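You operate a simulated robot arm through the tools that you are given. There is no shell and no other tool. Be economical: measure what you need, move in short steps, check, and stop when the job is done.

Carry out the task below with a simulated two-armed robot. There is one attempt and no reset: what you move stays moved.

## Task
Take the lid off the cup with the green band and lay it down on the top of the repair bench. Take the blue module and put it on the top of the repair bench. Put one of the bolts from the shelf under the repair bench on the orange striped plate. Put the clear cup on the top of the repair bench away on the desk top. Push the bottom parts drawer shut. Open the upper desk drawer, fetch the white case from the inside of the upper desk drawer and set it on top of the orange case, then shut the drawer. Put the grey cup from the desk top in the basin of the sink. Any order will do. Set down upright: blue module, clear cup, grey cup.

The check looks at the end state, three seconds after you hand in, the way a careful person would. Anything else that was tipped, shoved, dropped, spilled or broken makes it a failure. Lids that push on must go on centred and level and be pressed home; caps that screw on are set level and turned clockwise until they are tight.

## Robot
Two 6-joint arms with fingered hands on one trunk, on a base that drives. Base frame: it is fixed to the floor where the robot stands at the start and does not move with it; the origin is under the middle of the robot, x ahead of it, y to its left, z up; the surface under the hand at the start is at about z = 0.86. Readings come in m, rad, newtons and seconds.
The left shoulder is at the start at [0.05, 0.17, 1.08], the right one opposite. With the tool pointing down near the work surface each hand reaches from about 0.5 to 0.78 m from the robot's upright axis, wherever it stands, measured 20 degrees to its own side. Places, roughly: basin of the sink [-3.3, 2.6, 0.7]; blue module [-1, 2.5, 1]; bolt (3x3x5 cm) [0.7, 1.4, 0.2]; bottom parts drawer [-1, 2.7, 1]; clear cup (8x7x8 cm) [0.8, 1.7, 0.9]; cup with the green band (8x8x9 cm) [0.6, 0, 0.9]; desk top [-3.8, 0.4, 0.8]; grey cup (8x8x11 cm) [-3.7, 0.4, 0.9]; orange case (16x15x3 cm) [-1.6, 1, 0.9]; orange striped plate (6x6x2 cm) [-1.3, 2.4, 0.8]; top of the repair bench [0.8, 0.5, 0.9]; upper desk drawer [-3.7, 0.8, 0.7]; white case (7x10x3 cm) [-3.7, 0.9, 0.6]. Payload 3.5 kg a hand.
The TCP of each hand is the grasp point between the finger pads, 0.026 m short of the fingertips. In the tool frame z runs along the fingers and y along their closing line. Largest opening 0.132 m; the body of the gripper starts 0.073 m behind the TCP. The gripper is a hand of 3 fingers: y runs from the thumb to the fingers, the wrist lies at [0, 0, -0.234] in the tool frame, and closing takes about 1.5 s.
Orientation is told as [roll, pitch, yaw] about the base's x, y, z axes, in that order, counted from this pose: with the fingers straight down and closing along the base's y, the tool's x points along the base's -x, its y along +y and its z along -z.

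## Interface
- The arms move only by the tool play_rows. It takes "left_increments", "right_increments" or both (then of equal length, played together; a hand with none holds still); each is one flat list of numbers, 6 for each row, row after row: the shift along the base's x, y, z in m, then the turn, a rotation vector about the base's x, y, z in rad. In form: [dx, dy, dz, ax, ay, az, dx, dy, dz, ax, ay, az, ...]. A call has 1 to 12 rows; each row shifts and turns the commanded pose from where the row before left it. "left_claw" and "right_claw" are, for a hand that has rows, the opening, from 0 (shut) to 1 (fully open), set as the call begins (left out, the last holds). A row lasts 0.2 s, in which the tool goes at most 0.05 m and 0.15 rad; a call with a longer step from one row to the next is refused whole, and so is a gripper value outside its range. Where a pose cannot be reached the arm comes as near as it can. A force on the tool above 40 N (or 10 N above the force at the start of the call, whichever is more), or a blocked arm, ends the call early, and 0.2 s more pass. The fingers move at their own pace (about 0.153 m/s each) and stop on an object; they squeeze with about 33 N. The grip force told is the motor's: it shows also when the fingers shut on nothing. Time passes only in rows, and 0.2 s behind the last, so rows that do not move let the fingers close. The reply holds the time, the measured pose of the TCP, the force on the tool along the base axes, the opening and the grip force, in the units named above and with some noise, with the torque about the TCP (base axes, N m) and any sound that the robot's microphone picked up.
- Cameras (640 x 400 px; columns grow to the right, rows downward): "scene" is now at [0.04, 0, 1.6745]; the picture's right is [0.00, -1.00, 0.00], its down [-0.71, -0.00, -0.71] and it looks along [0.71, 0.00, -0.71] (base axes); focal length 247 px, centre (320, 200). "left" rides on the left gripper at [-0.061, 0.003, -0.092] in its tool frame; the picture's right is [-0.05, -1.00, 0.00], its down [0.83, -0.04, -0.55] and it looks along [0.55, -0.03, 0.83] (tool axes); focal length 230 px, centre (320, 200). "right" rides on the right gripper at [0.062, 0.003, -0.092] in its tool frame; the picture's right is [-0.05, 1.00, 0.00], its down [-0.83, -0.04, -0.56] and it looks along [-0.55, -0.03, 0.83] (tool axes); focal length 230 px, centre (320, 200). There is no depth. A picture from a camera that has moved, and an enlarged one, comes with that camera's place and axes in the base frame and with its lens.
- get_image(camera): a new picture of that camera. No time passes.
- move_column(by): slides the trunk up (or, below 0, down) by that many m; the arms and the scene camera ride with it, the base frame stays. It gives what a move gives, with no picture.
- steer(legs): drives the robot by 1 to 6 legs, each [ahead, left, turn to the left] in m, m and rad, along the robot's own axes; the way and the turn of a leg run together, so that a leg with both is an arc; at most 1.5 m and 3.142 rad a leg. The arms and the cameras ride along, it lands a little off, and it stops where it bumps. It gives what a move gives.
- move_fingers(finger1, finger2, thumb_bend, hand): sets how far each is bent, from 0 (flat) to 100 (curled in); at 30 the hand is open as for a grip, at 70 the pads meet at the TCP. One left out holds its place. A second passes; each finger stops where it meets its share of the squeeze, and holds until it gets a number again. A gripper value or a shape takes the hand back. It gives what a move gives, with no picture; readings hold the bend of each and the force on the fingers (four entries, about 0 where the hand has none), thumb and palm.
- set_grasp(shape, hand): the hand has 3 fingers and takes this shape, open, in about a second: jaw (thumb against the fingers, like two jaws); tri (thumb and two fingers); tip (a fingertip pinch); poke (one finger out to press); point (the index stretched); flat (the hand flat); cup (the hand cupped); fist (a fist). The gripper value then closes the fingers along that shape, each until it touches; the sizes above hold for jaw. It gives what a move gives, with no picture.
- turn_head(pan, tilt): turns the head with the scene camera to pan (to the left, within 1.501 rad either way) and tilt (down, from -0.506 to 1.204), counted from straight ahead of the robot. It gives what a move gives.
- inspect(camera, box): a new picture of the part [left, top, right, bottom] of that camera's present view, enlarged. No time passes.
- hand_in(): hands the job in; it is judged then, once.

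Go step by step. Nothing tells you exact positions but the pictures and the camera data: compare them with the known pose of the tool, close in by small moves and look again before you grip or let go. The budget is 207 turns and 210 pictures, counting those below and the enlarged ones. Unless the task says otherwise, let go and move clear before handing in.

The tools are called by a JSON object that holds its "method" and its "body". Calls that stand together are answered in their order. play_rows: Moves the arms, as the interface text tells. Its arguments: {"type":"object","properties":{"left_increments":{"type":"array","items":{"type":"number"}},"left_claw":{"type":"number"},"right_increments":{"type":"array","items":{"type":"number"}},"right_claw":{"type":"number"}},"required":[]} The other tools are called the same way: move_column (by) slides the trunk up or down; set_grasp (shape, hand) gives the hand a shape; move_fingers (finger1, finger2, thumb_bend, hand) moves the fingers one by one; steer (legs) drives the base; turn_head (pan, tilt) turns the head that bears the scene camera; get_image (camera) takes a picture; inspect (camera, box) takes an enlarged picture of a part of a camera's view; hand_in () hands the job in.

At the start:

```text
time_s: 0.0
left_tool_pos: [0.5668, 0.3539, 1.2283]
left_ee_rot: [-0.001, -0.001, 0.0]
left_contact_force: [-0.3, -0.7, 0.5]
left_moment: [0.01, -0.01, 0.0]
left_width: 0.132
left_finger_force: 0.0
left_shape: jaw
left_bend: [30.0, 30.0, 30.0]
left_finger forces: [0.0, 0.0, 0.0, 0.1, 0.0, 0.0]
right_tool_pos: [0.6129, -0.1478, 1.1822]
right_ee_rot: [0.002, 0.0, -0.001]
right_contact_force: [0.1, 0.0, -0.2]
right_moment: [0.0, 0.0, 0.0]
right_width: 0.132
right_finger_force: 0.1
right_shape: jaw
right_bend: [30.0, 30.0, 30.0]
right_finger forces: [0.1, 0.1, 0.0, 0.0, 0.0, 0.1]
trunk travel left (down, up): [-0.695, 0.015]
robot x, y, heading: [-0.0006, -0.0006, -0.001]
head pan, tilt: [0.002, 0.787]
```

scene: 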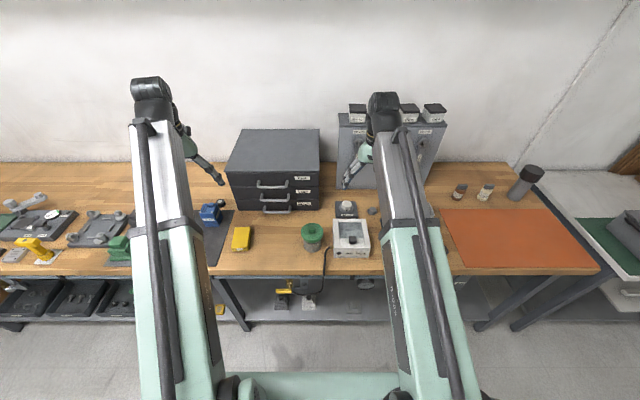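
right: 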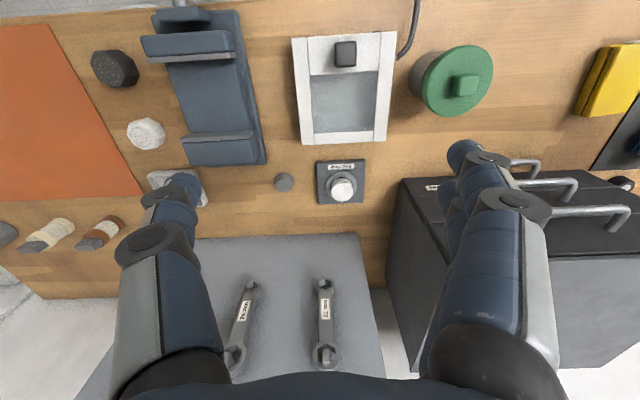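
left: 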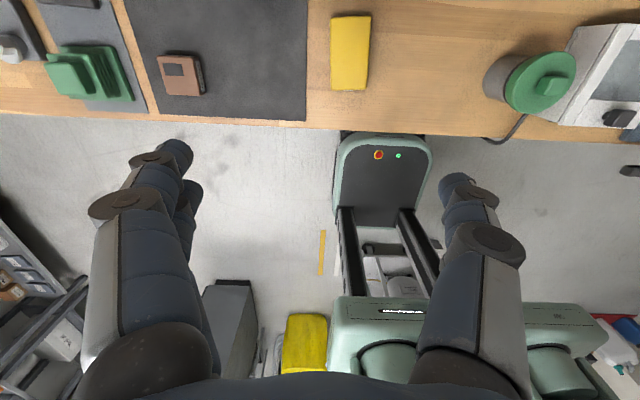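

The lidded cup stands at about (0.59, 0.03), with the open bench around it. I'll look closer at the cup and its lid, then at the scene around.

{"method": "inspect", "body": {"camera": "right", "box": [380, 20, 540, 120]}}

{"method": "inspect", "body": {"camera": "scene", "box": [220, 170, 400, 280]}}

{"method": "inspect", "body": {"camera": "scene", "box": [0, 170, 240, 320]}}

```text
4.00 times, centred on (460, 70) of right
camera zoom: at [0.5494, -0.1457, 1.2737], right [0.05, 1.0, 0.0], down [0.83, -0.04, 0.56], along [0.56, -0.03, -0.83], focal length 920 px, centre (-240, 720)
```

zoom: 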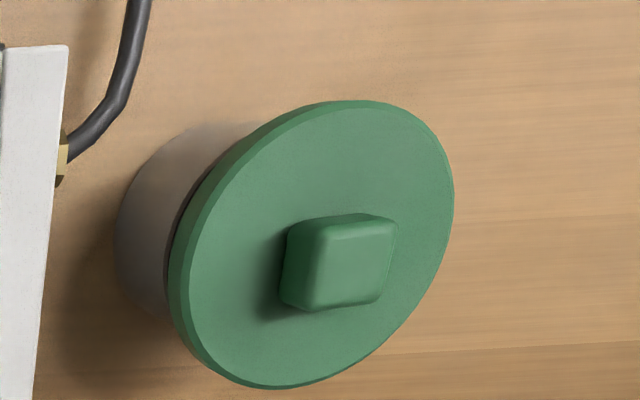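

```text
3.56 times, centred on (310, 225) of scene
camera zoom: at [0.04, 0.0, 1.6745], right [0.0, -1.0, 0.0], down [-0.71, 0.0, -0.71], along [0.71, 0.0, -0.71], focal length 879 px, centre (356, 111)
```

zoom: 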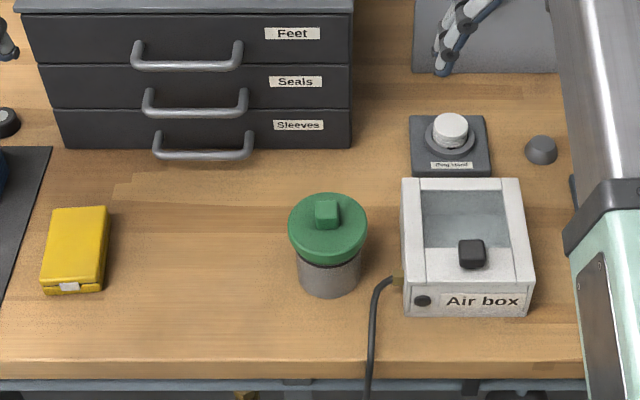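

```text
2.67 times, centred on (120, 245) of scene
camera zoom: at [0.04, 0.0, 1.6745], right [0.0, -1.0, 0.0], down [-0.71, 0.0, -0.71], along [0.71, 0.0, -0.71], focal length 659 px, centre (853, 80)
```

zoom: 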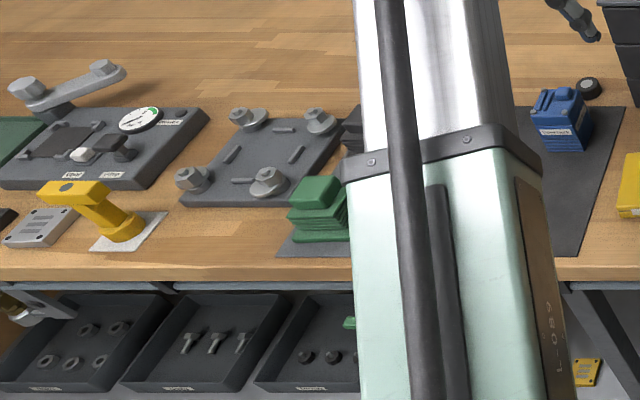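

The knob of the lid triangulates to about (0.60, 0.03, 0.966). I move the right hand above it and look.

{"method": "play_rows", "body": {"right_increments": [-0.003, 0.044, 0, 0, 0, 0, -0.003, 0.044, 0, 0, 0, 0, -0.003, 0.044, -0.02, 0, 0, 0, -0.004, 0.045, -0.03, 0, 0, 0, 0, 0, -0.04, 0, 0, 0], "right_claw": 0.6}}

{"method": "get_image", "body": {"camera": "right"}}

{"method": "get_image", "body": {"camera": "scene"}}

```text
refused: row 4 steps farther than a row can; nothing moved
```

```text
203 pictures are left
camera right: at [0.5494, -0.1457, 1.2737], right [0.05, 1.0, 0.0], down [0.83, -0.04, 0.56], along [0.56, -0.03, -0.83], focal length 230 px, centre (320, 200)
```

right: 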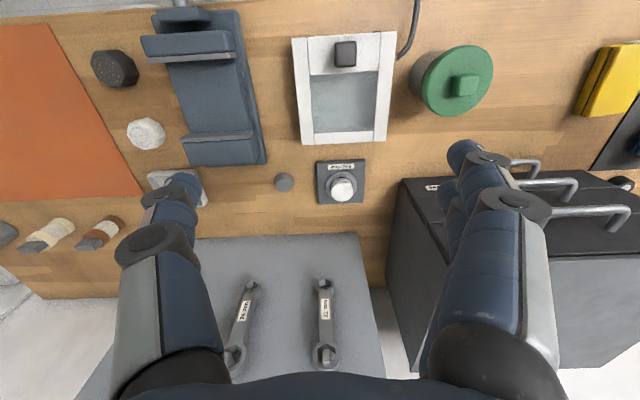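

```text
202 pictures are left
camera scene: at [0.04, 0.0, 1.6745], right [0.0, -1.0, 0.0], down [-0.71, 0.0, -0.71], along [0.71, 0.0, -0.71], focal length 247 px, centre (320, 200)
```

scene: 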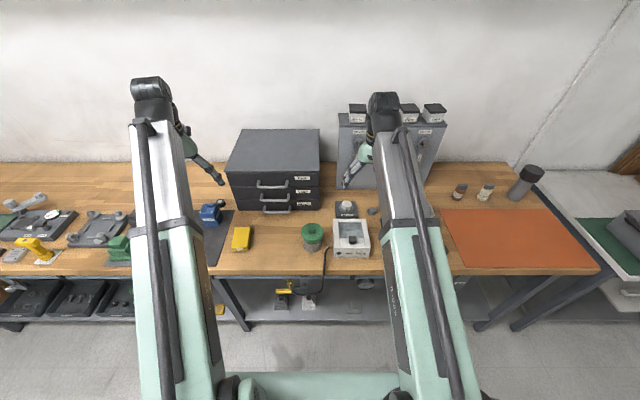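

The move was refused because one row was too long; I send it again in shorter rows.

{"method": "play_rows", "body": {"right_increments": [-0.003, 0.044, 0, 0, 0, 0, -0.003, 0.044, 0, 0, 0, 0, -0.003, 0.044, 0, 0, 0, 0, -0.004, 0.045, 0, 0, 0, 0, 0, 0, -0.045, 0, 0, 0, 0, 0, -0.045, 0, 0, 0], "right_claw": 0.6}}

{"method": "get_image", "body": {"camera": "right"}}

{"method": "get_image", "body": {"camera": "left"}}

```text
time_s: 1.4
left_tool_pos: [0.5676, 0.3545, 1.2294]
left_ee_rot: [0.0, 0.002, 0.001]
left_contact_force: [-0.5, 0.9, 0.9]
left_moment: [0.0, -0.03, 0.04]
left_width: 0.1323
left_finger_force: 0.0
left_shape: jaw
left_bend: [30.0, 30.0, 30.0]
left_finger forces: [0.1, 0.0, 0.1, 0.1, 0.1, 0.1]
right_tool_pos: [0.5963, 0.0257, 1.0906]
right_ee_rot: [0.003, -0.003, 0.0]
right_contact_force: [-0.2, -0.3, 0.8]
right_moment: [0.02, 0.02, -0.02]
right_width: 0.0795
right_finger_force: 0.1
right_shape: jaw
right_bend: [71.0, 71.0, 71.0]
right_finger forces: [0.0, 0.0, 0.0, 0.0, 0.0, 0.0]
trunk travel left (down, up): [-0.695, 0.015]
robot x, y, heading: [-0.0019, -0.0005, 0.004]
head pan, tilt: [0.002, 0.787]
```

```text
201 pictures are left
camera right: at [0.5347, 0.0293, 1.1834], right [0.05, 1.0, 0.0], down [0.83, -0.04, 0.56], along [0.56, -0.03, -0.83], focal length 230 px, centre (320, 200)
```

right: 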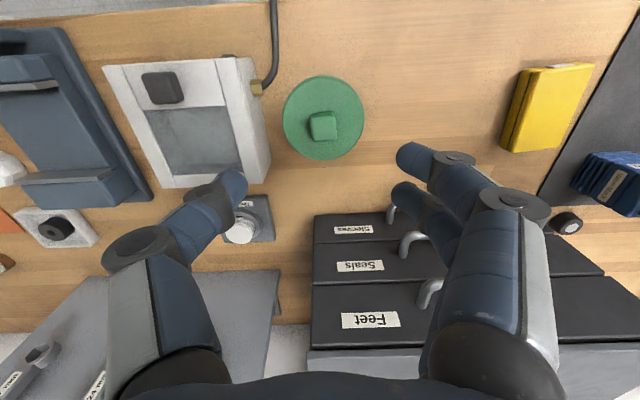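

```text
200 pictures are left
camera left: at [0.6296, 0.3601, 1.3199], right [0.05, -1.0, 0.0], down [-0.83, -0.04, 0.55], along [-0.55, -0.03, -0.83], focal length 230 px, centre (320, 200)
```

left: 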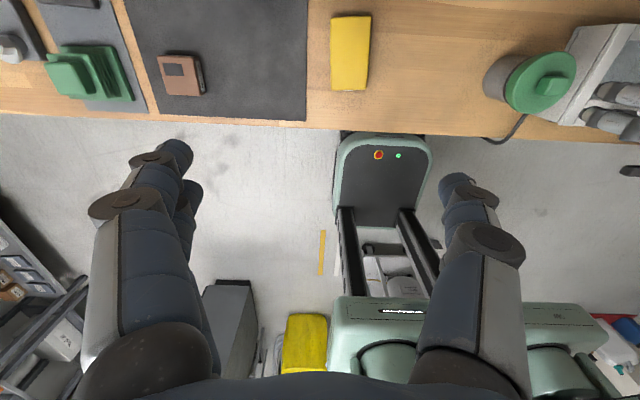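

The hand is centred over the knob. I go down with the fingers narrowed and check the height.

{"method": "play_rows", "body": {"right_increments": [0, 0.001, -0.035, 0, 0, 0, 0, 0.001, -0.035, 0, 0, 0, 0, 0, -0.02, 0, 0, 0], "right_claw": 0.45}}

{"method": "get_image", "body": {"camera": "right"}}

{"method": "inspect", "body": {"camera": "scene", "box": [240, 180, 400, 280]}}

```text
time_s: 2.2
left_tool_pos: [0.5674, 0.3545, 1.2284]
left_ee_rot: [0.0, 0.0, 0.0]
left_contact_force: [0.3, -0.9, -0.1]
left_moment: [-0.02, 0.02, 0.02]
left_width: 0.1321
left_finger_force: 0.0
left_shape: jaw
left_bend: [30.0, 30.0, 30.0]
left_finger forces: [0.0, 0.1, 0.0, 0.0, 0.0, 0.0]
right_tool_pos: [0.6006, 0.0294, 1.0039]
right_ee_rot: [0.001, 0.0, 0.001]
right_contact_force: [-0.4, -1.0, 0.8]
right_moment: [0.0, 0.0, -0.01]
right_width: 0.0601
right_finger_force: 0.1
right_shape: jaw
right_bend: [73.0, 73.0, 70.0]
right_finger forces: [0.1, 0.0, 0.1, 0.1, 0.1, 0.0]
trunk travel left (down, up): [-0.695, 0.015]
robot x, y, heading: [0.0016, 0.0013, -0.002]
head pan, tilt: [0.002, 0.787]
```

```text
199 pictures are left
camera right: at [0.5381, 0.032, 1.0949], right [0.05, 1.0, 0.0], down [0.83, -0.04, 0.56], along [0.56, -0.03, -0.83], focal length 230 px, centre (320, 200)
```

right: 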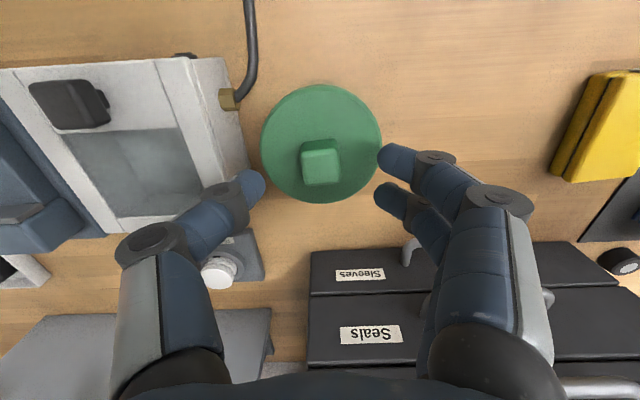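

```text
4.00 times, centred on (320, 230) of scene
camera zoom: at [0.0401, 0.0001, 1.6746], right [0.0, -1.0, 0.0], down [-0.71, 0.0, -0.71], along [0.71, 0.0, -0.71], focal length 989 px, centre (320, 80)
```

zoom: 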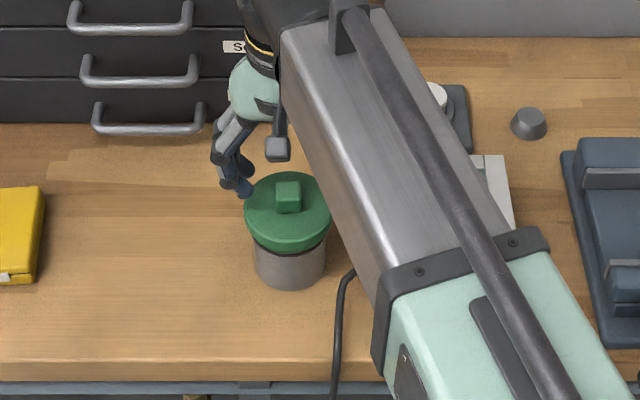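

The fingers straddle the knob, which lies at about x = 0.596. I go down to about z = 0.980 and close.

{"method": "play_rows", "body": {"right_increments": [-0.004, -0.001, -0.012, 0, 0, 0, 0, 0, -0.011, 0, 0, 0, 0, 0, 0, 0, 0, 0]}}

{"method": "get_image", "body": {"camera": "right"}}

{"method": "inspect", "body": {"camera": "scene", "box": [260, 190, 340, 240]}}

```text
time_s: 3.0
left_tool_pos: [0.5685, 0.3548, 1.2291]
left_ee_rot: [0.0, 0.0, 0.0]
left_contact_force: [0.3, -0.4, 0.4]
left_moment: [-0.01, 0.01, 0.01]
left_width: 0.1318
left_finger_force: 0.1
left_shape: jaw
left_bend: [30.0, 30.0, 30.0]
left_finger forces: [0.0, 0.0, 0.0, 0.0, 0.1, 0.1]
right_tool_pos: [0.5963, 0.0291, 0.9798]
right_ee_rot: [0.002, -0.001, -0.001]
right_contact_force: [-0.2, 0.5, -0.7]
right_moment: [-0.01, 0.01, 0.0]
right_width: 0.0601
right_finger_force: 0.1
right_shape: jaw
right_bend: [73.0, 73.0, 70.0]
right_finger forces: [0.1, 0.1, 0.0, 0.0, 0.1, 0.1]
trunk travel left (down, up): [-0.695, 0.015]
robot x, y, heading: [-0.0009, 0.0007, 0.004]
head pan, tilt: [0.002, 0.787]
```

```text
197 pictures are left
camera right: at [0.533, 0.0308, 1.0719], right [0.05, 1.0, 0.0], down [0.83, -0.04, 0.56], along [0.56, -0.03, -0.83], focal length 230 px, centre (320, 200)
```

right: 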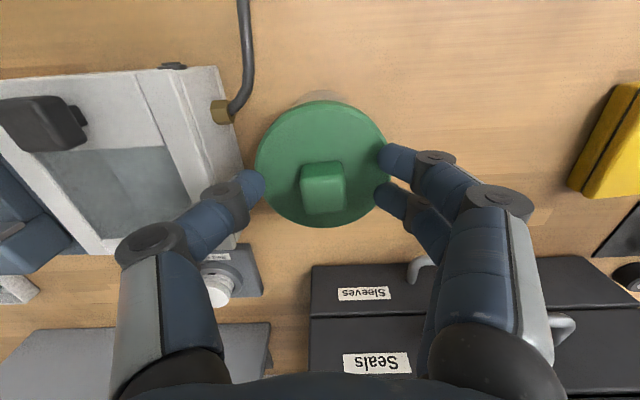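

```text
8.00 times, centred on (300, 215) of scene
camera zoom: at [0.04, 0.0, 1.6745], right [0.0, -1.0, 0.0], down [-0.71, 0.0, -0.71], along [0.71, 0.0, -0.71], focal length 1978 px, centre (480, 80)
```

zoom: 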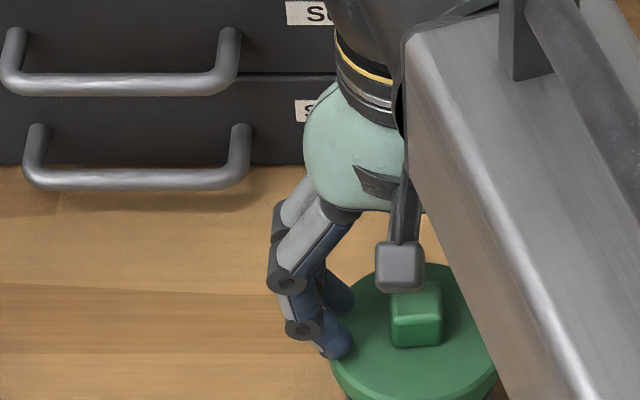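

{"method": "play_rows", "body": {"right_increments": [0, 0, 0, 0, 0, 0, 0, 0, 0, 0, 0, 0, 0, 0, 0, 0, 0, 0, 0, 0, 0, 0, 0, 0, 0, 0, 0, 0, 0, 0, 0, 0, 0, 0, 0, 0], "right_claw": 0}}

{"method": "inspect", "body": {"camera": "right", "box": [220, 100, 420, 225]}}

```text
time_s: 4.4
left_tool_pos: [0.5676, 0.3568, 1.2283]
left_ee_rot: [-0.001, 0.001, 0.0]
left_contact_force: [0.2, -0.2, 0.0]
left_moment: [0.0, -0.01, -0.03]
left_width: 0.1319
left_finger_force: 0.0
left_shape: jaw
left_bend: [30.0, 30.0, 30.0]
left_finger forces: [0.1, 0.0, 0.0, 0.0, 0.1, 0.0]
right_tool_pos: [0.5951, 0.0281, 0.9807]
right_ee_rot: [0.002, -0.002, -0.001]
right_contact_force: [0.6, -0.5, -1.9]
right_moment: [0.02, -0.07, -0.04]
right_width: 0.0141
right_finger_force: 32.9
right_shape: jaw
right_bend: [74.0, 72.0, 70.0]
right_finger forces: [10.7, 20.4, 0.0, 0.1, 28.8, 0.1]
trunk travel left (down, up): [-0.695, 0.015]
robot x, y, heading: [-0.0016, 0.0006, -0.0]
head pan, tilt: [0.002, 0.787]
```

```text
3.20 times, centred on (320, 162) of right
camera zoom: at [0.5332, 0.0308, 1.0719], right [0.05, 1.0, 0.0], down [0.83, -0.04, 0.56], along [0.56, -0.03, -0.83], focal length 736 px, centre (320, 320)
```

zoom: 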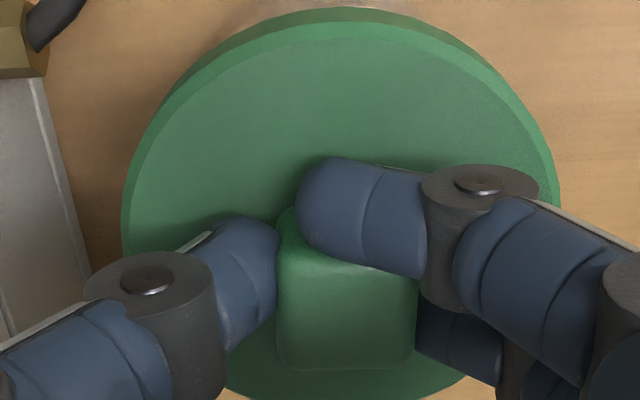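

One finger slips past the knob's near corner, so the hand sits too far back. I open, shift +x and grip again.

{"method": "play_rows", "body": {"right_increments": [0, 0, 0, 0, 0, 0, 0, 0, 0, 0, 0, 0, 0.007, 0, -0.002, 0, 0, 0, 0, 0, 0, 0, 0, 0], "right_claw": 0.4}}

{"method": "play_rows", "body": {"right_increments": [0, 0, 0, 0, 0, 0, 0, 0, 0, 0, 0, 0, 0, 0, 0, 0, 0, 0, 0, 0, 0, 0, 0, 0, 0, 0, 0, 0, 0, 0, 0, 0, 0, 0, 0, 0], "right_claw": 0}}

{"method": "inspect", "body": {"camera": "right", "box": [220, 100, 420, 225]}}

```text
time_s: 5.4
left_tool_pos: [0.5677, 0.356, 1.229]
left_ee_rot: [0.002, -0.001, 0.0]
left_contact_force: [-1.3, 0.7, -0.2]
left_moment: [0.0, 0.0, -0.02]
left_width: 0.1317
left_finger_force: 0.0
left_shape: jaw
left_bend: [30.0, 30.0, 30.0]
left_finger forces: [0.1, 0.0, 0.0, 0.0, 0.0, 0.0]
right_tool_pos: [0.6027, 0.0298, 0.9787]
right_ee_rot: [0.002, -0.003, 0.0]
right_contact_force: [-0.5, 0.1, -0.5]
right_moment: [0.0, -0.02, 0.01]
right_width: 0.052
right_finger_force: 0.1
right_shape: jaw
right_bend: [73.0, 73.0, 70.0]
right_finger forces: [0.0, 0.0, 0.0, 0.1, 0.1, 0.1]
trunk travel left (down, up): [-0.695, 0.015]
robot x, y, heading: [0.0007, 0.0019, -0.004]
head pan, tilt: [0.002, 0.787]
```

```text
time_s: 6.8
left_tool_pos: [0.5674, 0.3557, 1.2289]
left_ee_rot: [0.0, -0.001, -0.001]
left_contact_force: [-0.5, 0.5, -0.1]
left_moment: [-0.02, 0.02, 0.01]
left_width: 0.132
left_finger_force: 0.1
left_shape: jaw
left_bend: [30.0, 30.0, 30.0]
left_finger forces: [0.0, 0.0, 0.0, 0.0, 0.0, 0.0]
right_tool_pos: [0.6024, 0.0296, 0.9777]
right_ee_rot: [0.002, 0.0, -0.002]
right_contact_force: [0.0, 0.6, -2.8]
right_moment: [0.04, 0.02, 0.02]
right_width: 0.0191
right_finger_force: 32.7
right_shape: jaw
right_bend: [73.0, 73.0, 70.0]
right_finger forces: [13.9, 15.0, 0.1, 0.1, 28.7, 0.0]
trunk travel left (down, up): [-0.695, 0.015]
robot x, y, heading: [-0.0, 0.0014, -0.002]
head pan, tilt: [0.002, 0.787]
```

```text
3.20 times, centred on (320, 162) of right
camera zoom: at [0.5405, 0.0316, 1.0691], right [0.05, 1.0, 0.0], down [0.83, -0.04, 0.56], along [0.56, -0.03, -0.83], focal length 736 px, centre (320, 320)
```

zoom: 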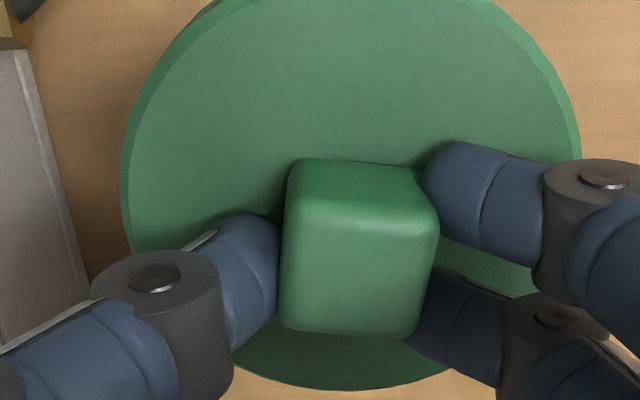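

The grip is even now on both sides of the knob. I lift slowly and watch the force.

{"method": "play_rows", "body": {"right_increments": [0, 0, 0.004, 0, 0, 0, 0, 0, 0.004, 0, 0, 0, 0, 0, 0.004, 0, 0, 0, 0, 0, 0.004, 0, 0, 0]}}

{"method": "inspect", "body": {"camera": "scene", "box": [240, 180, 400, 280]}}

```text
time_s: 7.8
left_tool_pos: [0.5668, 0.3549, 1.2277]
left_ee_rot: [0.0, 0.001, 0.0]
left_contact_force: [0.2, 0.3, 0.1]
left_moment: [-0.01, -0.01, 0.0]
left_width: 0.1318
left_finger_force: 0.0
left_shape: jaw
left_bend: [30.0, 30.0, 30.0]
left_finger forces: [0.1, 0.0, 0.1, 0.0, 0.0, 0.0]
right_tool_pos: [0.6019, 0.0291, 0.9933]
right_ee_rot: [0.003, -0.001, 0.001]
right_contact_force: [-0.1, -0.1, -3.6]
right_moment: [-0.02, -0.02, 0.01]
right_width: 0.019
right_finger_force: 33.2
right_shape: jaw
right_bend: [73.0, 73.0, 70.0]
right_finger forces: [14.0, 14.9, 0.0, 0.0, 28.9, 0.0]
trunk travel left (down, up): [-0.695, 0.015]
robot x, y, heading: [0.0014, -0.0001, 0.001]
head pan, tilt: [0.002, 0.787]
```

```text
4.00 times, centred on (320, 230) of scene
camera zoom: at [0.0403, 0.0, 1.6745], right [0.0, -1.0, 0.0], down [-0.71, 0.0, -0.71], along [0.71, 0.0, -0.71], focal length 989 px, centre (320, 80)
```

zoom: 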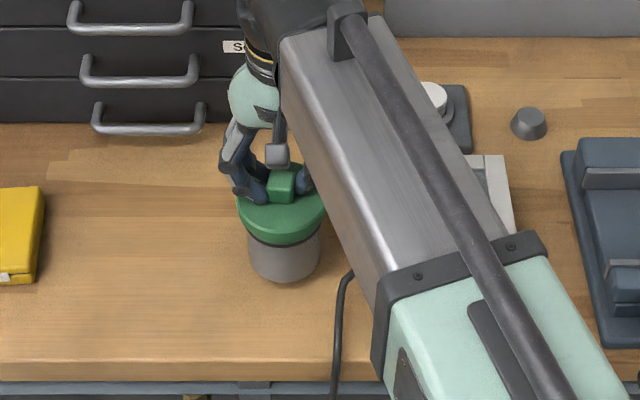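

The cup comes up with its lid, so the lid is tight and the cup must be held. I lower it back and bring the left hand round to hold the cup body from the left side.

{"method": "play_rows", "body": {"right_increments": [0, 0, -0.005, 0, 0, 0, 0, 0, -0.005, 0, 0, 0, 0, 0, -0.0045, 0, 0, 0]}}

{"method": "play_rows", "body": {"left_increments": [0, 0, 0, 0, 0, -0.143, 0, 0, 0, 0, 0, -0.143, 0, 0, 0, 0, 0, -0.143, 0, 0, 0, 0, 0, -0.143, 0, 0, 0, 0, 0, -0.143, 0, 0, 0, 0, 0, -0.143, 0, 0, 0, 0, 0, -0.143, 0, 0, 0, 0, 0, -0.143, 0, 0, 0, 0, 0, -0.143, 0, 0, 0, 0, 0, -0.143, 0, 0, 0, 0, 0, -0.141]}}

{"method": "play_rows", "body": {"left_increments": [0.003, 0, 0, -0.136, 0, 0, 0.003, 0, 0, -0.136, 0, 0, 0.003, 0, 0, -0.136, 0, 0, 0.003, 0, 0, -0.136, 0, 0, 0.003, 0, 0, -0.136, 0, 0, 0.003, 0, 0, -0.136, 0, 0, 0.003, 0, 0, -0.136, 0, 0, 0.003, 0, 0, -0.136, 0, 0, 0.003, 0, 0, -0.136, 0, 0]}}

{"method": "get_image", "body": {"camera": "scene"}}

{"method": "get_image", "body": {"camera": "left"}}

```text
time_s: 8.6
left_tool_pos: [0.568, 0.3543, 1.2285]
left_ee_rot: [0.0, 0.0, 0.0]
left_contact_force: [0.8, 0.0, -0.9]
left_moment: [0.01, 0.03, -0.03]
left_width: 0.1317
left_finger_force: 0.2
left_shape: jaw
left_bend: [30.0, 30.0, 30.0]
left_finger forces: [0.0, 0.0, 0.0, 0.1, 0.1, 0.1]
right_tool_pos: [0.6016, 0.0304, 0.9787]
right_ee_rot: [0.002, 0.0, -0.001]
right_contact_force: [0.6, -0.1, -4.1]
right_moment: [-0.01, -0.04, 0.0]
right_width: 0.019
right_finger_force: 33.2
right_shape: jaw
right_bend: [73.0, 73.0, 70.0]
right_finger forces: [13.9, 14.9, 0.0, 0.1, 28.9, 0.0]
trunk travel left (down, up): [-0.695, 0.015]
robot x, y, heading: [0.0027, -0.005, -0.002]
head pan, tilt: [0.002, 0.787]
```

```text
time_s: 11.0
left_tool_pos: [0.5678, 0.354, 1.2293]
left_ee_rot: [0.0, 0.001, -1.571]
left_contact_force: [-0.8, 0.3, -0.3]
left_moment: [0.0, 0.01, 0.0]
left_width: 0.1319
left_finger_force: 0.0
left_shape: jaw
left_bend: [30.0, 30.0, 30.0]
left_finger forces: [0.0, 0.0, 0.1, 0.0, 0.0, 0.1]
right_tool_pos: [0.6013, 0.0298, 0.9784]
right_ee_rot: [0.003, -0.003, 0.0]
right_contact_force: [0.2, -0.2, -3.4]
right_moment: [-0.03, -0.01, 0.0]
right_width: 0.0188
right_finger_force: 33.3
right_shape: jaw
right_bend: [73.0, 73.0, 70.0]
right_finger forces: [13.8, 14.9, 0.0, 0.0, 28.9, 0.0]
trunk travel left (down, up): [-0.695, 0.015]
robot x, y, heading: [0.0002, 0.0021, 0.001]
head pan, tilt: [0.002, 0.787]
```

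```text
time_s: 13.0
left_tool_pos: [0.6646, 0.2819, 1.1093]
left_ee_rot: [0.01, -1.223, -1.567]
left_contact_force: [-1.2, -0.3, 0.1]
left_moment: [0.0, 0.01, 0.03]
left_width: 0.1319
left_finger_force: 0.1
left_shape: jaw
left_bend: [30.0, 30.0, 30.0]
left_finger forces: [0.1, 0.0, 0.0, 0.0, 0.1, 0.0]
left hand out of reach, approached as far as the arm can: row 1, 2, 3, 4, 5, 6, 7, 8, 9
right_tool_pos: [0.6011, 0.03, 0.978]
right_ee_rot: [0.005, -0.002, 0.0]
right_contact_force: [0.4, -0.1, -3.7]
right_moment: [-0.02, -0.01, 0.0]
right_width: 0.0192
right_finger_force: 32.7
right_shape: jaw
right_bend: [73.0, 73.0, 70.0]
right_finger forces: [14.0, 15.0, 0.1, 0.0, 28.9, 0.0]
trunk travel left (down, up): [-0.695, 0.015]
robot x, y, heading: [-0.0007, -0.001, -0.002]
head pan, tilt: [0.002, 0.787]
```

```text
192 pictures are left
camera scene: at [0.0405, 0.0002, 1.6745], right [0.0, -1.0, 0.0], down [-0.71, 0.0, -0.7], along [0.7, 0.0, -0.71], focal length 247 px, centre (320, 200)
```

scene: 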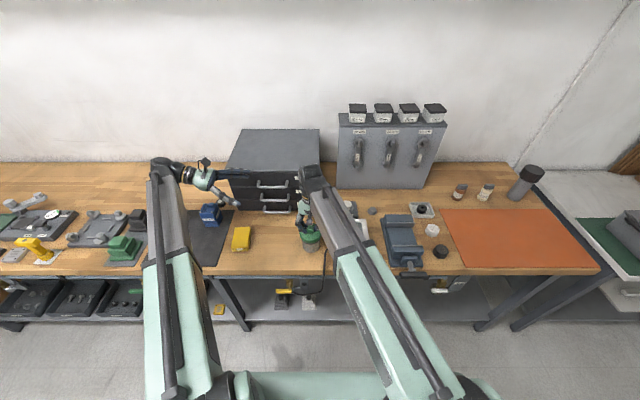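

```text
191 pictures are left
camera left: at [0.6679, 0.3491, 1.1971], right [-1.0, -0.03, 0.05], down [-0.05, 0.8, -0.59], along [-0.02, -0.59, -0.8], focal length 230 px, centre (320, 200)
```

left: 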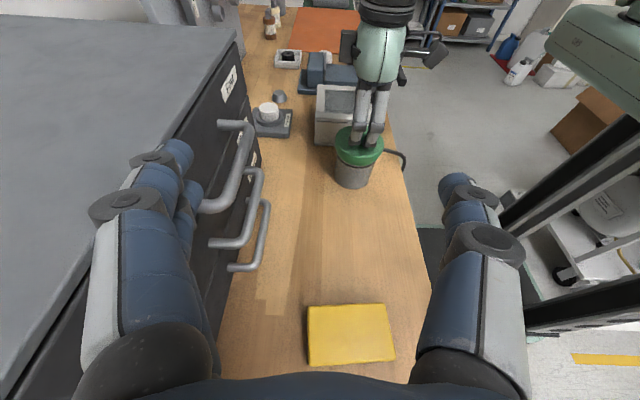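

The left hand is turned to point at the cup, though short of its commanded pose. I move it inward and down in small steps.

{"method": "play_rows", "body": {"left_increments": [0, -0.03, -0.03, 0, 0, 0, 0, -0.03, -0.03, 0, 0, 0, 0, -0.03, -0.03, 0, 0, 0, 0, 0, 0, 0, 0, 0]}}

{"method": "get_image", "body": {"camera": "left"}}

```text
time_s: 13.6
left_tool_pos: [0.6675, 0.2308, 1.0618]
left_ee_rot: [0.068, -1.234, -1.63]
left_contact_force: [-5.3, 7.5, 17.7]
left_moment: [-0.08, -1.28, 0.4]
left_width: 0.1317
left_finger_force: 0.0
left_shape: jaw
left_bend: [30.0, 30.0, 30.0]
left_finger forces: [0.0, 18.4, 0.0, 0.1, 0.0, 0.0]
right_tool_pos: [0.6016, 0.0305, 0.9789]
right_ee_rot: [0.003, -0.002, 0.002]
right_contact_force: [0.6, -0.2, -4.7]
right_moment: [-0.03, 0.01, 0.01]
right_width: 0.0192
right_finger_force: 33.0
right_shape: jaw
right_bend: [73.0, 73.0, 70.0]
right_finger forces: [13.8, 15.2, 0.0, 0.0, 29.0, 0.1]
trunk travel left (down, up): [-0.695, 0.015]
robot x, y, heading: [0.0033, -0.0014, -0.004]
head pan, tilt: [0.002, 0.787]
stopped in row 3 (left hand): the force on the tool passed its limit at 60 N (the readings are from after the stop); the commanded pose is now the measured one
```

```text
190 pictures are left
camera left: at [0.6679, 0.2988, 1.1488], right [-1.0, -0.02, 0.03], down [-0.03, 0.8, -0.6], along [-0.01, -0.6, -0.8], focal length 230 px, centre (320, 200)
```

left: 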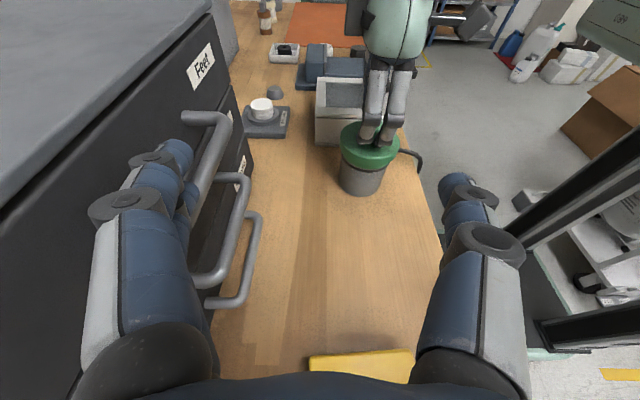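

A left finger met a drawer handle. I back up and away from the drawers (towards -x).

{"method": "play_rows", "body": {"left_increments": [0, 0.01, 0.03, 0, 0, 0, 0, 0.005, 0.03, 0, 0, 0, -0.02, 0, 0, 0, 0, 0, -0.025, 0, 0, 0, 0, 0, -0.025, 0, 0, 0, 0, 0]}}

{"method": "get_image", "body": {"camera": "left"}}

```text
time_s: 14.8
left_tool_pos: [0.5954, 0.2412, 1.1187]
left_ee_rot: [0.056, -1.232, -1.613]
left_contact_force: [0.1, 0.0, 0.1]
left_moment: [0.01, 0.0, 0.01]
left_width: 0.1319
left_finger_force: 0.1
left_shape: jaw
left_bend: [30.0, 30.0, 30.0]
left_finger forces: [0.0, 0.1, 0.1, 0.0, 0.0, 0.0]
right_tool_pos: [0.6022, 0.0296, 0.9787]
right_ee_rot: [0.001, -0.001, 0.001]
right_contact_force: [-0.9, -0.6, -3.1]
right_moment: [0.0, -0.01, -0.02]
right_width: 0.019
right_finger_force: 32.9
right_shape: jaw
right_bend: [73.0, 73.0, 70.0]
right_finger forces: [13.9, 14.9, 0.0, 0.0, 29.0, 0.0]
trunk travel left (down, up): [-0.695, 0.015]
robot x, y, heading: [0.0004, 0.0012, -0.001]
head pan, tilt: [0.002, 0.787]
```

```text
189 pictures are left
camera left: at [0.5976, 0.3092, 1.2063], right [-1.0, -0.03, 0.03], down [-0.04, 0.8, -0.6], along [-0.01, -0.6, -0.8], focal length 230 px, centre (320, 200)
```

left: 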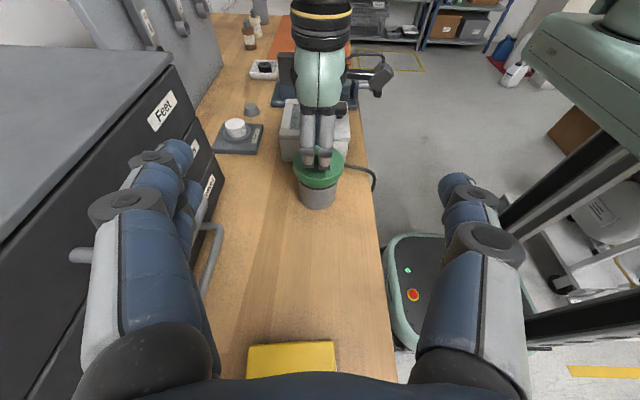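

Clear of the drawers now. I move toward the cup at gripping height, stopping short of it.

{"method": "play_rows", "body": {"left_increments": [0.001, -0.02, -0.042, 0, 0, 0, 0.001, -0.02, -0.042, 0, 0, 0, 0.001, -0.02, -0.042, 0, 0, 0, 0.001, -0.02, -0.042, 0, 0, 0, 0.001, -0.02, -0.03, 0, 0, 0], "left_claw": 0.85}}

{"method": "get_image", "body": {"camera": "left"}}

{"method": "inspect", "body": {"camera": "scene", "box": [160, 150, 400, 300]}}

```text
time_s: 16.0
left_tool_pos: [0.6012, 0.1434, 0.9202]
left_ee_rot: [0.048, -1.232, -1.614]
left_contact_force: [-0.1, -0.1, 0.2]
left_moment: [-0.02, 0.0, 0.01]
left_width: 0.1123
left_finger_force: 0.0
left_shape: jaw
left_bend: [54.0, 54.0, 50.0]
left_finger forces: [0.1, 0.1, 0.0, 0.0, 0.0, 0.0]
right_tool_pos: [0.6021, 0.0308, 0.9786]
right_ee_rot: [0.001, -0.001, 0.002]
right_contact_force: [-0.5, 0.3, -3.2]
right_moment: [-0.01, -0.02, -0.01]
right_width: 0.0187
right_finger_force: 33.1
right_shape: jaw
right_bend: [73.0, 73.0, 70.0]
right_finger forces: [13.9, 15.0, 0.0, 0.0, 29.0, 0.0]
trunk travel left (down, up): [-0.695, 0.015]
robot x, y, heading: [0.0032, 0.0037, -0.001]
head pan, tilt: [0.002, 0.787]
```

```text
188 pictures are left
camera left: at [0.6033, 0.2104, 1.0077], right [-1.0, -0.02, 0.03], down [-0.04, 0.8, -0.6], along [-0.01, -0.6, -0.8], focal length 230 px, centre (320, 200)
```

left: 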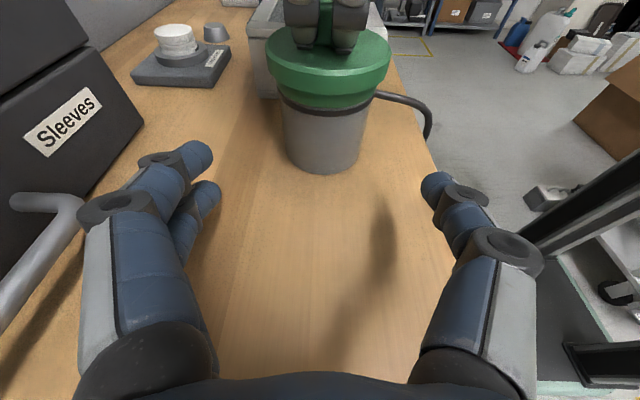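

```text
2.67 times, centred on (280, 225) of scene
camera zoom: at [0.0406, 0.0001, 1.6745], right [0.0, -1.0, 0.0], down [-0.71, 0.0, -0.7], along [0.7, 0.0, -0.71], focal length 659 px, centre (427, 133)
```

zoom: 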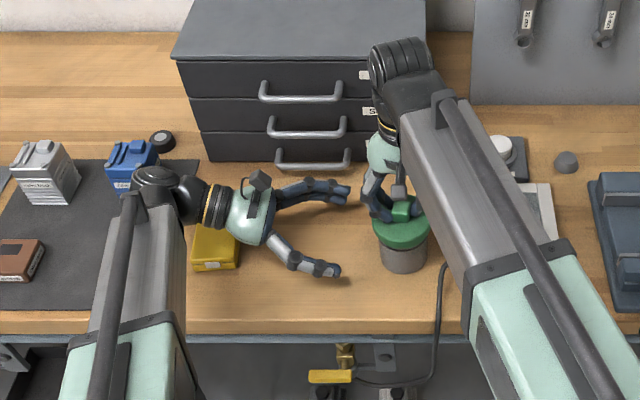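

Well lined up with the cup. I slide in around the cup body.

{"method": "play_rows", "body": {"left_increments": [0, -0.025, -0.009, 0, 0, 0, 0, -0.03, -0.009, 0, 0, 0, 0, -0.03, 0, 0, 0, 0, 0, -0.018, 0, 0, 0, 0]}}

{"method": "get_image", "body": {"camera": "left"}}

{"method": "inspect", "body": {"camera": "scene", "box": [240, 180, 400, 280]}}

```text
time_s: 17.0
left_tool_pos: [0.6025, 0.0397, 0.9026]
left_ee_rot: [0.047, -1.235, -1.611]
left_contact_force: [0.1, 0.1, -0.3]
left_moment: [0.0, 0.02, 0.03]
left_width: 0.1124
left_finger_force: 0.2
left_shape: jaw
left_bend: [54.0, 54.0, 50.0]
left_finger forces: [0.0, 0.0, 0.0, 0.0, 0.0, 0.0]
right_tool_pos: [0.6028, 0.0301, 0.9771]
right_ee_rot: [0.004, -0.002, 0.001]
right_contact_force: [-0.6, -0.9, -4.7]
right_moment: [-0.02, -0.04, -0.02]
right_width: 0.0191
right_finger_force: 32.9
right_shape: jaw
right_bend: [73.0, 73.0, 70.0]
right_finger forces: [14.0, 15.0, 0.0, 0.1, 29.0, 0.0]
trunk travel left (down, up): [-0.695, 0.015]
robot x, y, heading: [0.0001, -0.001, 0.003]
head pan, tilt: [0.002, 0.787]
```

```text
186 pictures are left
camera left: at [0.6038, 0.1075, 0.9898], right [-1.0, -0.02, 0.03], down [-0.04, 0.8, -0.6], along [-0.01, -0.6, -0.8], focal length 230 px, centre (320, 200)
```

left: 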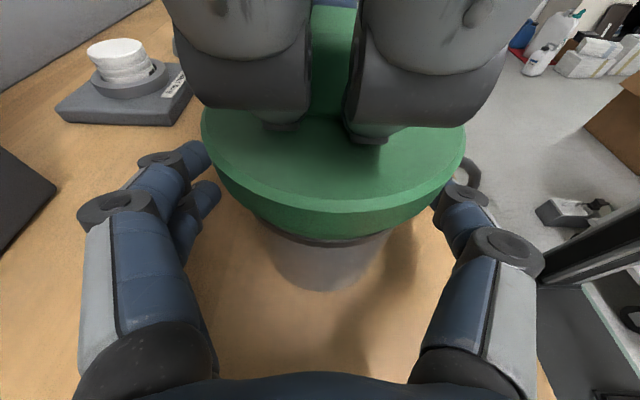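

```text
4.00 times, centred on (320, 230) of scene
camera zoom: at [0.0405, 0.0001, 1.6745], right [0.0, -1.0, 0.0], down [-0.71, 0.0, -0.71], along [0.71, 0.0, -0.71], focal length 989 px, centre (320, 80)
```

zoom: 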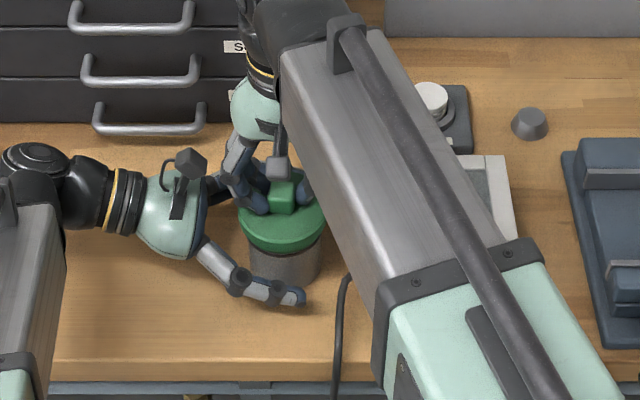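

{"method": "play_rows", "body": {"left_increments": [0, -0.003, -0.004, 0, 0, 0, 0, 0, 0, 0, 0, 0, 0, 0, 0, 0, 0, 0, 0, 0, 0, 0, 0, 0, 0, 0, 0, 0, 0, 0, 0, 0, 0, 0, 0, 0], "left_claw": 0}}

{"method": "get_image", "body": {"camera": "left"}}

```text
time_s: 18.4
left_tool_pos: [0.6013, 0.0371, 0.8981]
left_ee_rot: [0.048, -1.233, -1.613]
left_contact_force: [-2.3, -1.8, 0.5]
left_moment: [0.01, -0.12, 0.0]
left_width: 0.0576
left_finger_force: 33.3
left_shape: jaw
left_bend: [73.0, 73.0, 73.0]
left_finger forces: [14.5, 13.8, 0.0, 0.0, 32.8, 0.1]
right_tool_pos: [0.6016, 0.0303, 0.9786]
right_ee_rot: [0.001, -0.001, 0.002]
right_contact_force: [3.1, 1.7, -4.8]
right_moment: [0.14, -0.03, -0.07]
right_width: 0.0191
right_finger_force: 33.3
right_shape: jaw
right_bend: [73.0, 73.0, 70.0]
right_finger forces: [14.8, 15.5, 0.0, 0.1, 28.2, 0.0]
trunk travel left (down, up): [-0.695, 0.015]
robot x, y, heading: [0.0022, -0.0006, 0.002]
head pan, tilt: [0.002, 0.787]
```

```text
184 pictures are left
camera left: at [0.6033, 0.1054, 0.9861], right [-1.0, -0.02, 0.03], down [-0.04, 0.8, -0.6], along [-0.01, -0.6, -0.8], focal length 230 px, centre (320, 200)
```

left: 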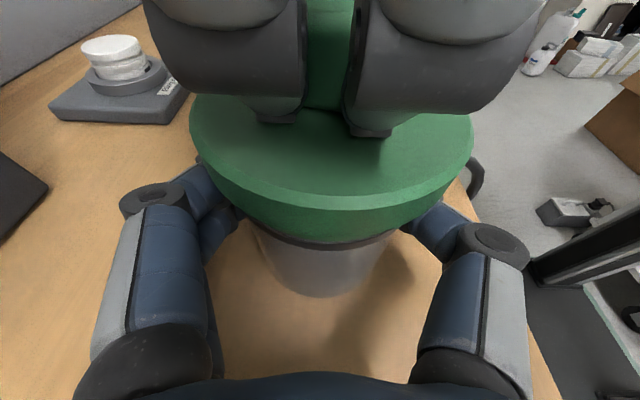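

The cup is held by both hands. I pull the lid up gently.

{"method": "play_rows", "body": {"right_increments": [0, 0, 0.003, 0, 0, 0, 0, 0, 0.003, 0, 0, 0, 0, 0, 0.003, 0, 0, 0, 0, 0, 0.003, 0, 0, 0]}}

{"method": "get_image", "body": {"camera": "left"}}

```text
time_s: 19.4
left_tool_pos: [0.6018, 0.0373, 0.8979]
left_ee_rot: [0.049, -1.231, -1.614]
left_contact_force: [-0.1, 0.2, 0.1]
left_moment: [0.01, 0.01, -0.01]
left_width: 0.0576
left_finger_force: 33.0
left_shape: jaw
left_bend: [73.0, 73.0, 73.0]
left_finger forces: [14.2, 15.0, 0.0, 0.0, 31.6, 0.1]
right_tool_pos: [0.6031, 0.0314, 0.9901]
right_ee_rot: [0.002, -0.002, -0.001]
right_contact_force: [0.7, 0.4, 0.9]
right_moment: [0.0, 0.03, -0.02]
right_width: 0.0189
right_finger_force: 32.4
right_shape: jaw
right_bend: [73.0, 73.0, 70.0]
right_finger forces: [14.0, 15.4, 0.1, 0.0, 29.6, 0.1]
trunk travel left (down, up): [-0.695, 0.015]
robot x, y, heading: [-0.0015, -0.0008, 0.001]
head pan, tilt: [0.002, 0.787]
heard: snap
```

```text
183 pictures are left
camera left: at [0.6033, 0.1054, 0.9859], right [-1.0, -0.02, 0.03], down [-0.04, 0.8, -0.6], along [-0.01, -0.6, -0.8], focal length 230 px, centre (320, 200)
```

left: 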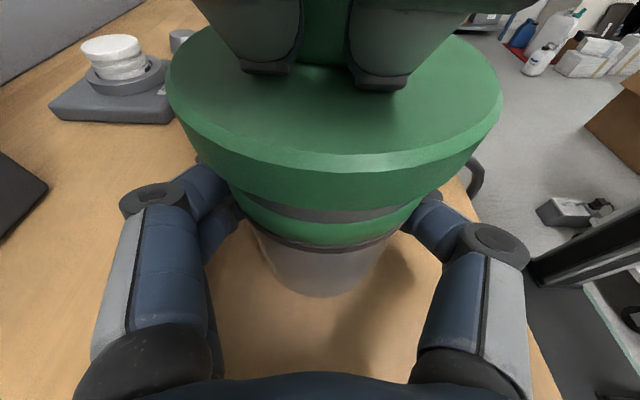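

The lid snapped off, and the green band shows on the cup. I raise the lid clear, then release the cup and pull the left hand back.

{"method": "play_rows", "body": {"right_increments": [0, 0, 0.02, 0, 0, 0, 0, 0, 0.04, 0, 0, 0, 0, 0, 0.045, 0, 0, 0, 0, 0, 0.045, 0, 0, 0]}}

{"method": "play_rows", "body": {"left_increments": [0, 0, 0, 0, 0, 0, 0, 0, 0, 0, 0, 0, 0, 0, 0, 0, 0, 0, 0, 0.03, 0, 0, 0, 0, 0, 0.04, 0, 0, 0, 0, 0, 0.04, 0, 0, 0, 0], "left_claw": 0.85}}

{"method": "get_image", "body": {"camera": "left"}}

```text
time_s: 20.4
left_tool_pos: [0.6014, 0.0374, 0.8985]
left_ee_rot: [0.05, -1.232, -1.613]
left_contact_force: [-0.7, -0.9, -0.6]
left_moment: [0.01, -0.02, 0.04]
left_width: 0.0575
left_finger_force: 32.7
left_shape: jaw
left_bend: [73.0, 73.0, 73.0]
left_finger forces: [14.2, 15.1, 0.0, 0.1, 31.7, 0.1]
right_tool_pos: [0.6023, 0.0323, 1.1418]
right_ee_rot: [0.001, -0.002, 0.0]
right_contact_force: [0.6, 0.2, -0.1]
right_moment: [-0.03, -0.02, 0.03]
right_width: 0.0191
right_finger_force: 32.9
right_shape: jaw
right_bend: [73.0, 73.0, 70.0]
right_finger forces: [14.1, 15.5, 0.0, 0.0, 29.6, 0.0]
trunk travel left (down, up): [-0.695, 0.015]
robot x, y, heading: [0.0026, -0.0016, 0.001]
head pan, tilt: [0.002, 0.787]
```

```text
time_s: 21.8
left_tool_pos: [0.6018, 0.1467, 0.8981]
left_ee_rot: [0.05, -1.234, -1.612]
left_contact_force: [0.1, -0.3, 0.1]
left_moment: [0.0, 0.0, 0.0]
left_width: 0.1119
left_finger_force: 0.0
left_shape: jaw
left_bend: [54.0, 54.0, 50.0]
left_finger forces: [0.0, 0.0, 0.0, 0.0, 0.0, 0.0]
right_tool_pos: [0.6017, 0.0308, 1.1413]
right_ee_rot: [0.002, 0.001, 0.0]
right_contact_force: [0.3, -0.4, -0.3]
right_moment: [0.02, 0.01, 0.01]
right_width: 0.0188
right_finger_force: 33.6
right_shape: jaw
right_bend: [73.0, 73.0, 70.0]
right_finger forces: [13.9, 15.5, 0.1, 0.0, 29.7, 0.0]
trunk travel left (down, up): [-0.695, 0.015]
robot x, y, heading: [0.0027, 0.0007, 0.004]
head pan, tilt: [0.002, 0.787]
```

```text
182 pictures are left
camera left: at [0.6037, 0.2147, 0.9862], right [-1.0, -0.02, 0.03], down [-0.04, 0.8, -0.6], along [-0.01, -0.6, -0.8], focal length 230 px, centre (320, 200)
```

left: 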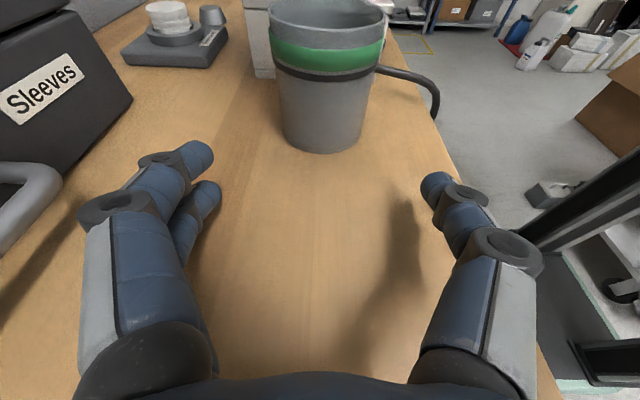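

The cup stands free with its lid off. I withdraw the left hand up and turn it back to pointing down.

{"method": "play_rows", "body": {"left_increments": [0, 0.02, 0.042, 0, 0, 0, 0, 0.02, 0.042, 0, 0, 0, 0, 0.02, 0.042, 0, 0, 0, 0, 0.02, 0.042, 0, 0, 0, 0, 0.01, 0.042, 0, 0, 0, -0.01, 0.01, 0.04, 0, 0, 0], "left_claw": 1}}

{"method": "play_rows", "body": {"left_increments": [-0.005, 0.01, 0.01, 0.137, -0.0056, 0, -0.005, 0.01, 0.01, 0.137, -0.0056, 0, -0.005, 0.01, 0.01, 0.137, -0.0056, 0, -0.005, 0.01, 0.01, 0.137, -0.0056, 0, -0.005, 0.01, 0.01, 0.137, -0.0056, 0, -0.005, 0.01, 0, 0.137, -0.0056, 0, -0.005, 0.01, 0, 0.137, -0.0056, 0, -0.005, 0.01, 0, 0.137, -0.0056, 0, -0.005, 0.01, 0, 0.137, -0.0056, 0]}}

{"method": "play_rows", "body": {"left_increments": [0, 0, 0, 0, 0, 0.1465, 0, 0, 0, 0, 0, 0.1465, 0, 0, 0, 0, 0, 0.1465, 0, 0, 0, 0, 0, 0.1465, 0, 0, 0, 0, 0, 0.1465, 0, 0, 0, 0, 0, 0.1465, 0, 0, 0, 0, 0, 0.1465, 0, 0, 0, 0, 0, 0.1465, 0, 0, 0, 0, 0, 0.1465, 0, 0, 0, 0, 0, 0.1465, 0, 0, 0, 0, 0, 0.1465, 0, 0, 0, -0.05, 0, 0]}}

{"method": "get_image", "body": {"camera": "scene"}}

```text
time_s: 23.2
left_tool_pos: [0.5987, 0.2329, 1.1429]
left_ee_rot: [0.057, -1.233, -1.613]
left_contact_force: [0.0, -0.1, -0.4]
left_moment: [0.03, -0.03, -0.01]
left_width: 0.1322
left_finger_force: 0.1
left_shape: jaw
left_bend: [30.0, 30.0, 30.0]
left_finger forces: [0.0, 0.1, 0.0, 0.1, 0.0, 0.0]
left hand out of reach, approached as far as the arm can: row 6
right_tool_pos: [0.6013, 0.0312, 1.1403]
right_ee_rot: [0.002, -0.002, -0.001]
right_contact_force: [-0.1, -0.1, -0.6]
right_moment: [0.02, 0.0, 0.02]
right_width: 0.0191
right_finger_force: 33.1
right_shape: jaw
right_bend: [73.0, 73.0, 70.0]
right_finger forces: [14.1, 15.6, 0.0, 0.0, 29.7, 0.0]
trunk travel left (down, up): [-0.695, 0.015]
robot x, y, heading: [0.0002, 0.002, 0.001]
head pan, tilt: [0.002, 0.787]
```

```text
time_s: 25.2
left_tool_pos: [0.5582, 0.321, 1.1875]
left_ee_rot: [0.049, 0.003, -1.61]
left_contact_force: [-0.3, 0.1, 0.5]
left_moment: [-0.04, 0.0, 0.0]
left_width: 0.132
left_finger_force: 0.0
left_shape: jaw
left_bend: [30.0, 30.0, 30.0]
left_finger forces: [0.0, 0.0, 0.0, 0.0, 0.1, 0.0]
left hand out of reach, approached as far as the arm can: row 1, 2, 4
right_tool_pos: [0.6014, 0.031, 1.1418]
right_ee_rot: [0.002, -0.002, 0.0]
right_contact_force: [0.3, -0.1, 0.9]
right_moment: [-0.03, 0.01, -0.03]
right_width: 0.0187
right_finger_force: 33.3
right_shape: jaw
right_bend: [73.0, 73.0, 70.0]
right_finger forces: [14.0, 15.5, 0.1, 0.1, 29.6, 0.0]
trunk travel left (down, up): [-0.695, 0.015]
robot x, y, heading: [-0.0032, -0.0048, 0.002]
head pan, tilt: [0.002, 0.787]
```

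```text
time_s: 27.8
left_tool_pos: [0.558, 0.3203, 1.1865]
left_ee_rot: [-0.002, 0.001, 0.001]
left_contact_force: [-0.4, -0.6, -0.7]
left_moment: [0.0, 0.01, -0.04]
left_width: 0.1318
left_finger_force: 0.0
left_shape: jaw
left_bend: [30.0, 30.0, 30.0]
left_finger forces: [0.1, 0.0, 0.0, 0.0, 0.0, 0.0]
right_tool_pos: [0.602, 0.0317, 1.1416]
right_ee_rot: [0.002, -0.002, 0.0]
right_contact_force: [-0.2, -0.5, -0.5]
right_moment: [0.0, 0.02, 0.01]
right_width: 0.0187
right_finger_force: 33.4
right_shape: jaw
right_bend: [73.0, 73.0, 70.0]
right_finger forces: [13.9, 15.5, 0.0, 0.1, 29.5, 0.0]
trunk travel left (down, up): [-0.695, 0.015]
robot x, y, heading: [-0.0005, 0.0012, 0.006]
head pan, tilt: [0.002, 0.787]
```

```text
181 pictures are left
camera scene: at [0.0402, 0.0004, 1.6745], right [0.0, -1.0, 0.0], down [-0.71, 0.0, -0.71], along [0.71, 0.0, -0.71], focal length 247 px, centre (320, 200)
```

scene: 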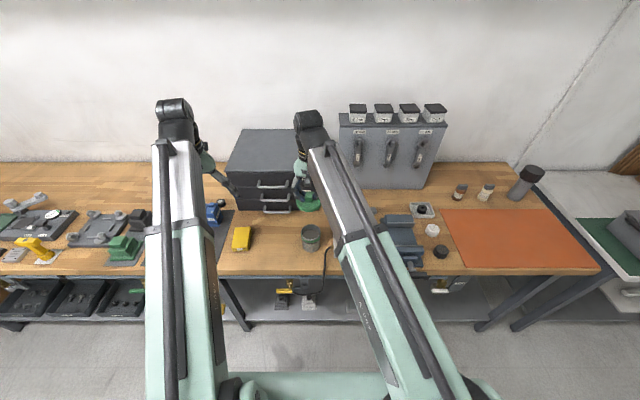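

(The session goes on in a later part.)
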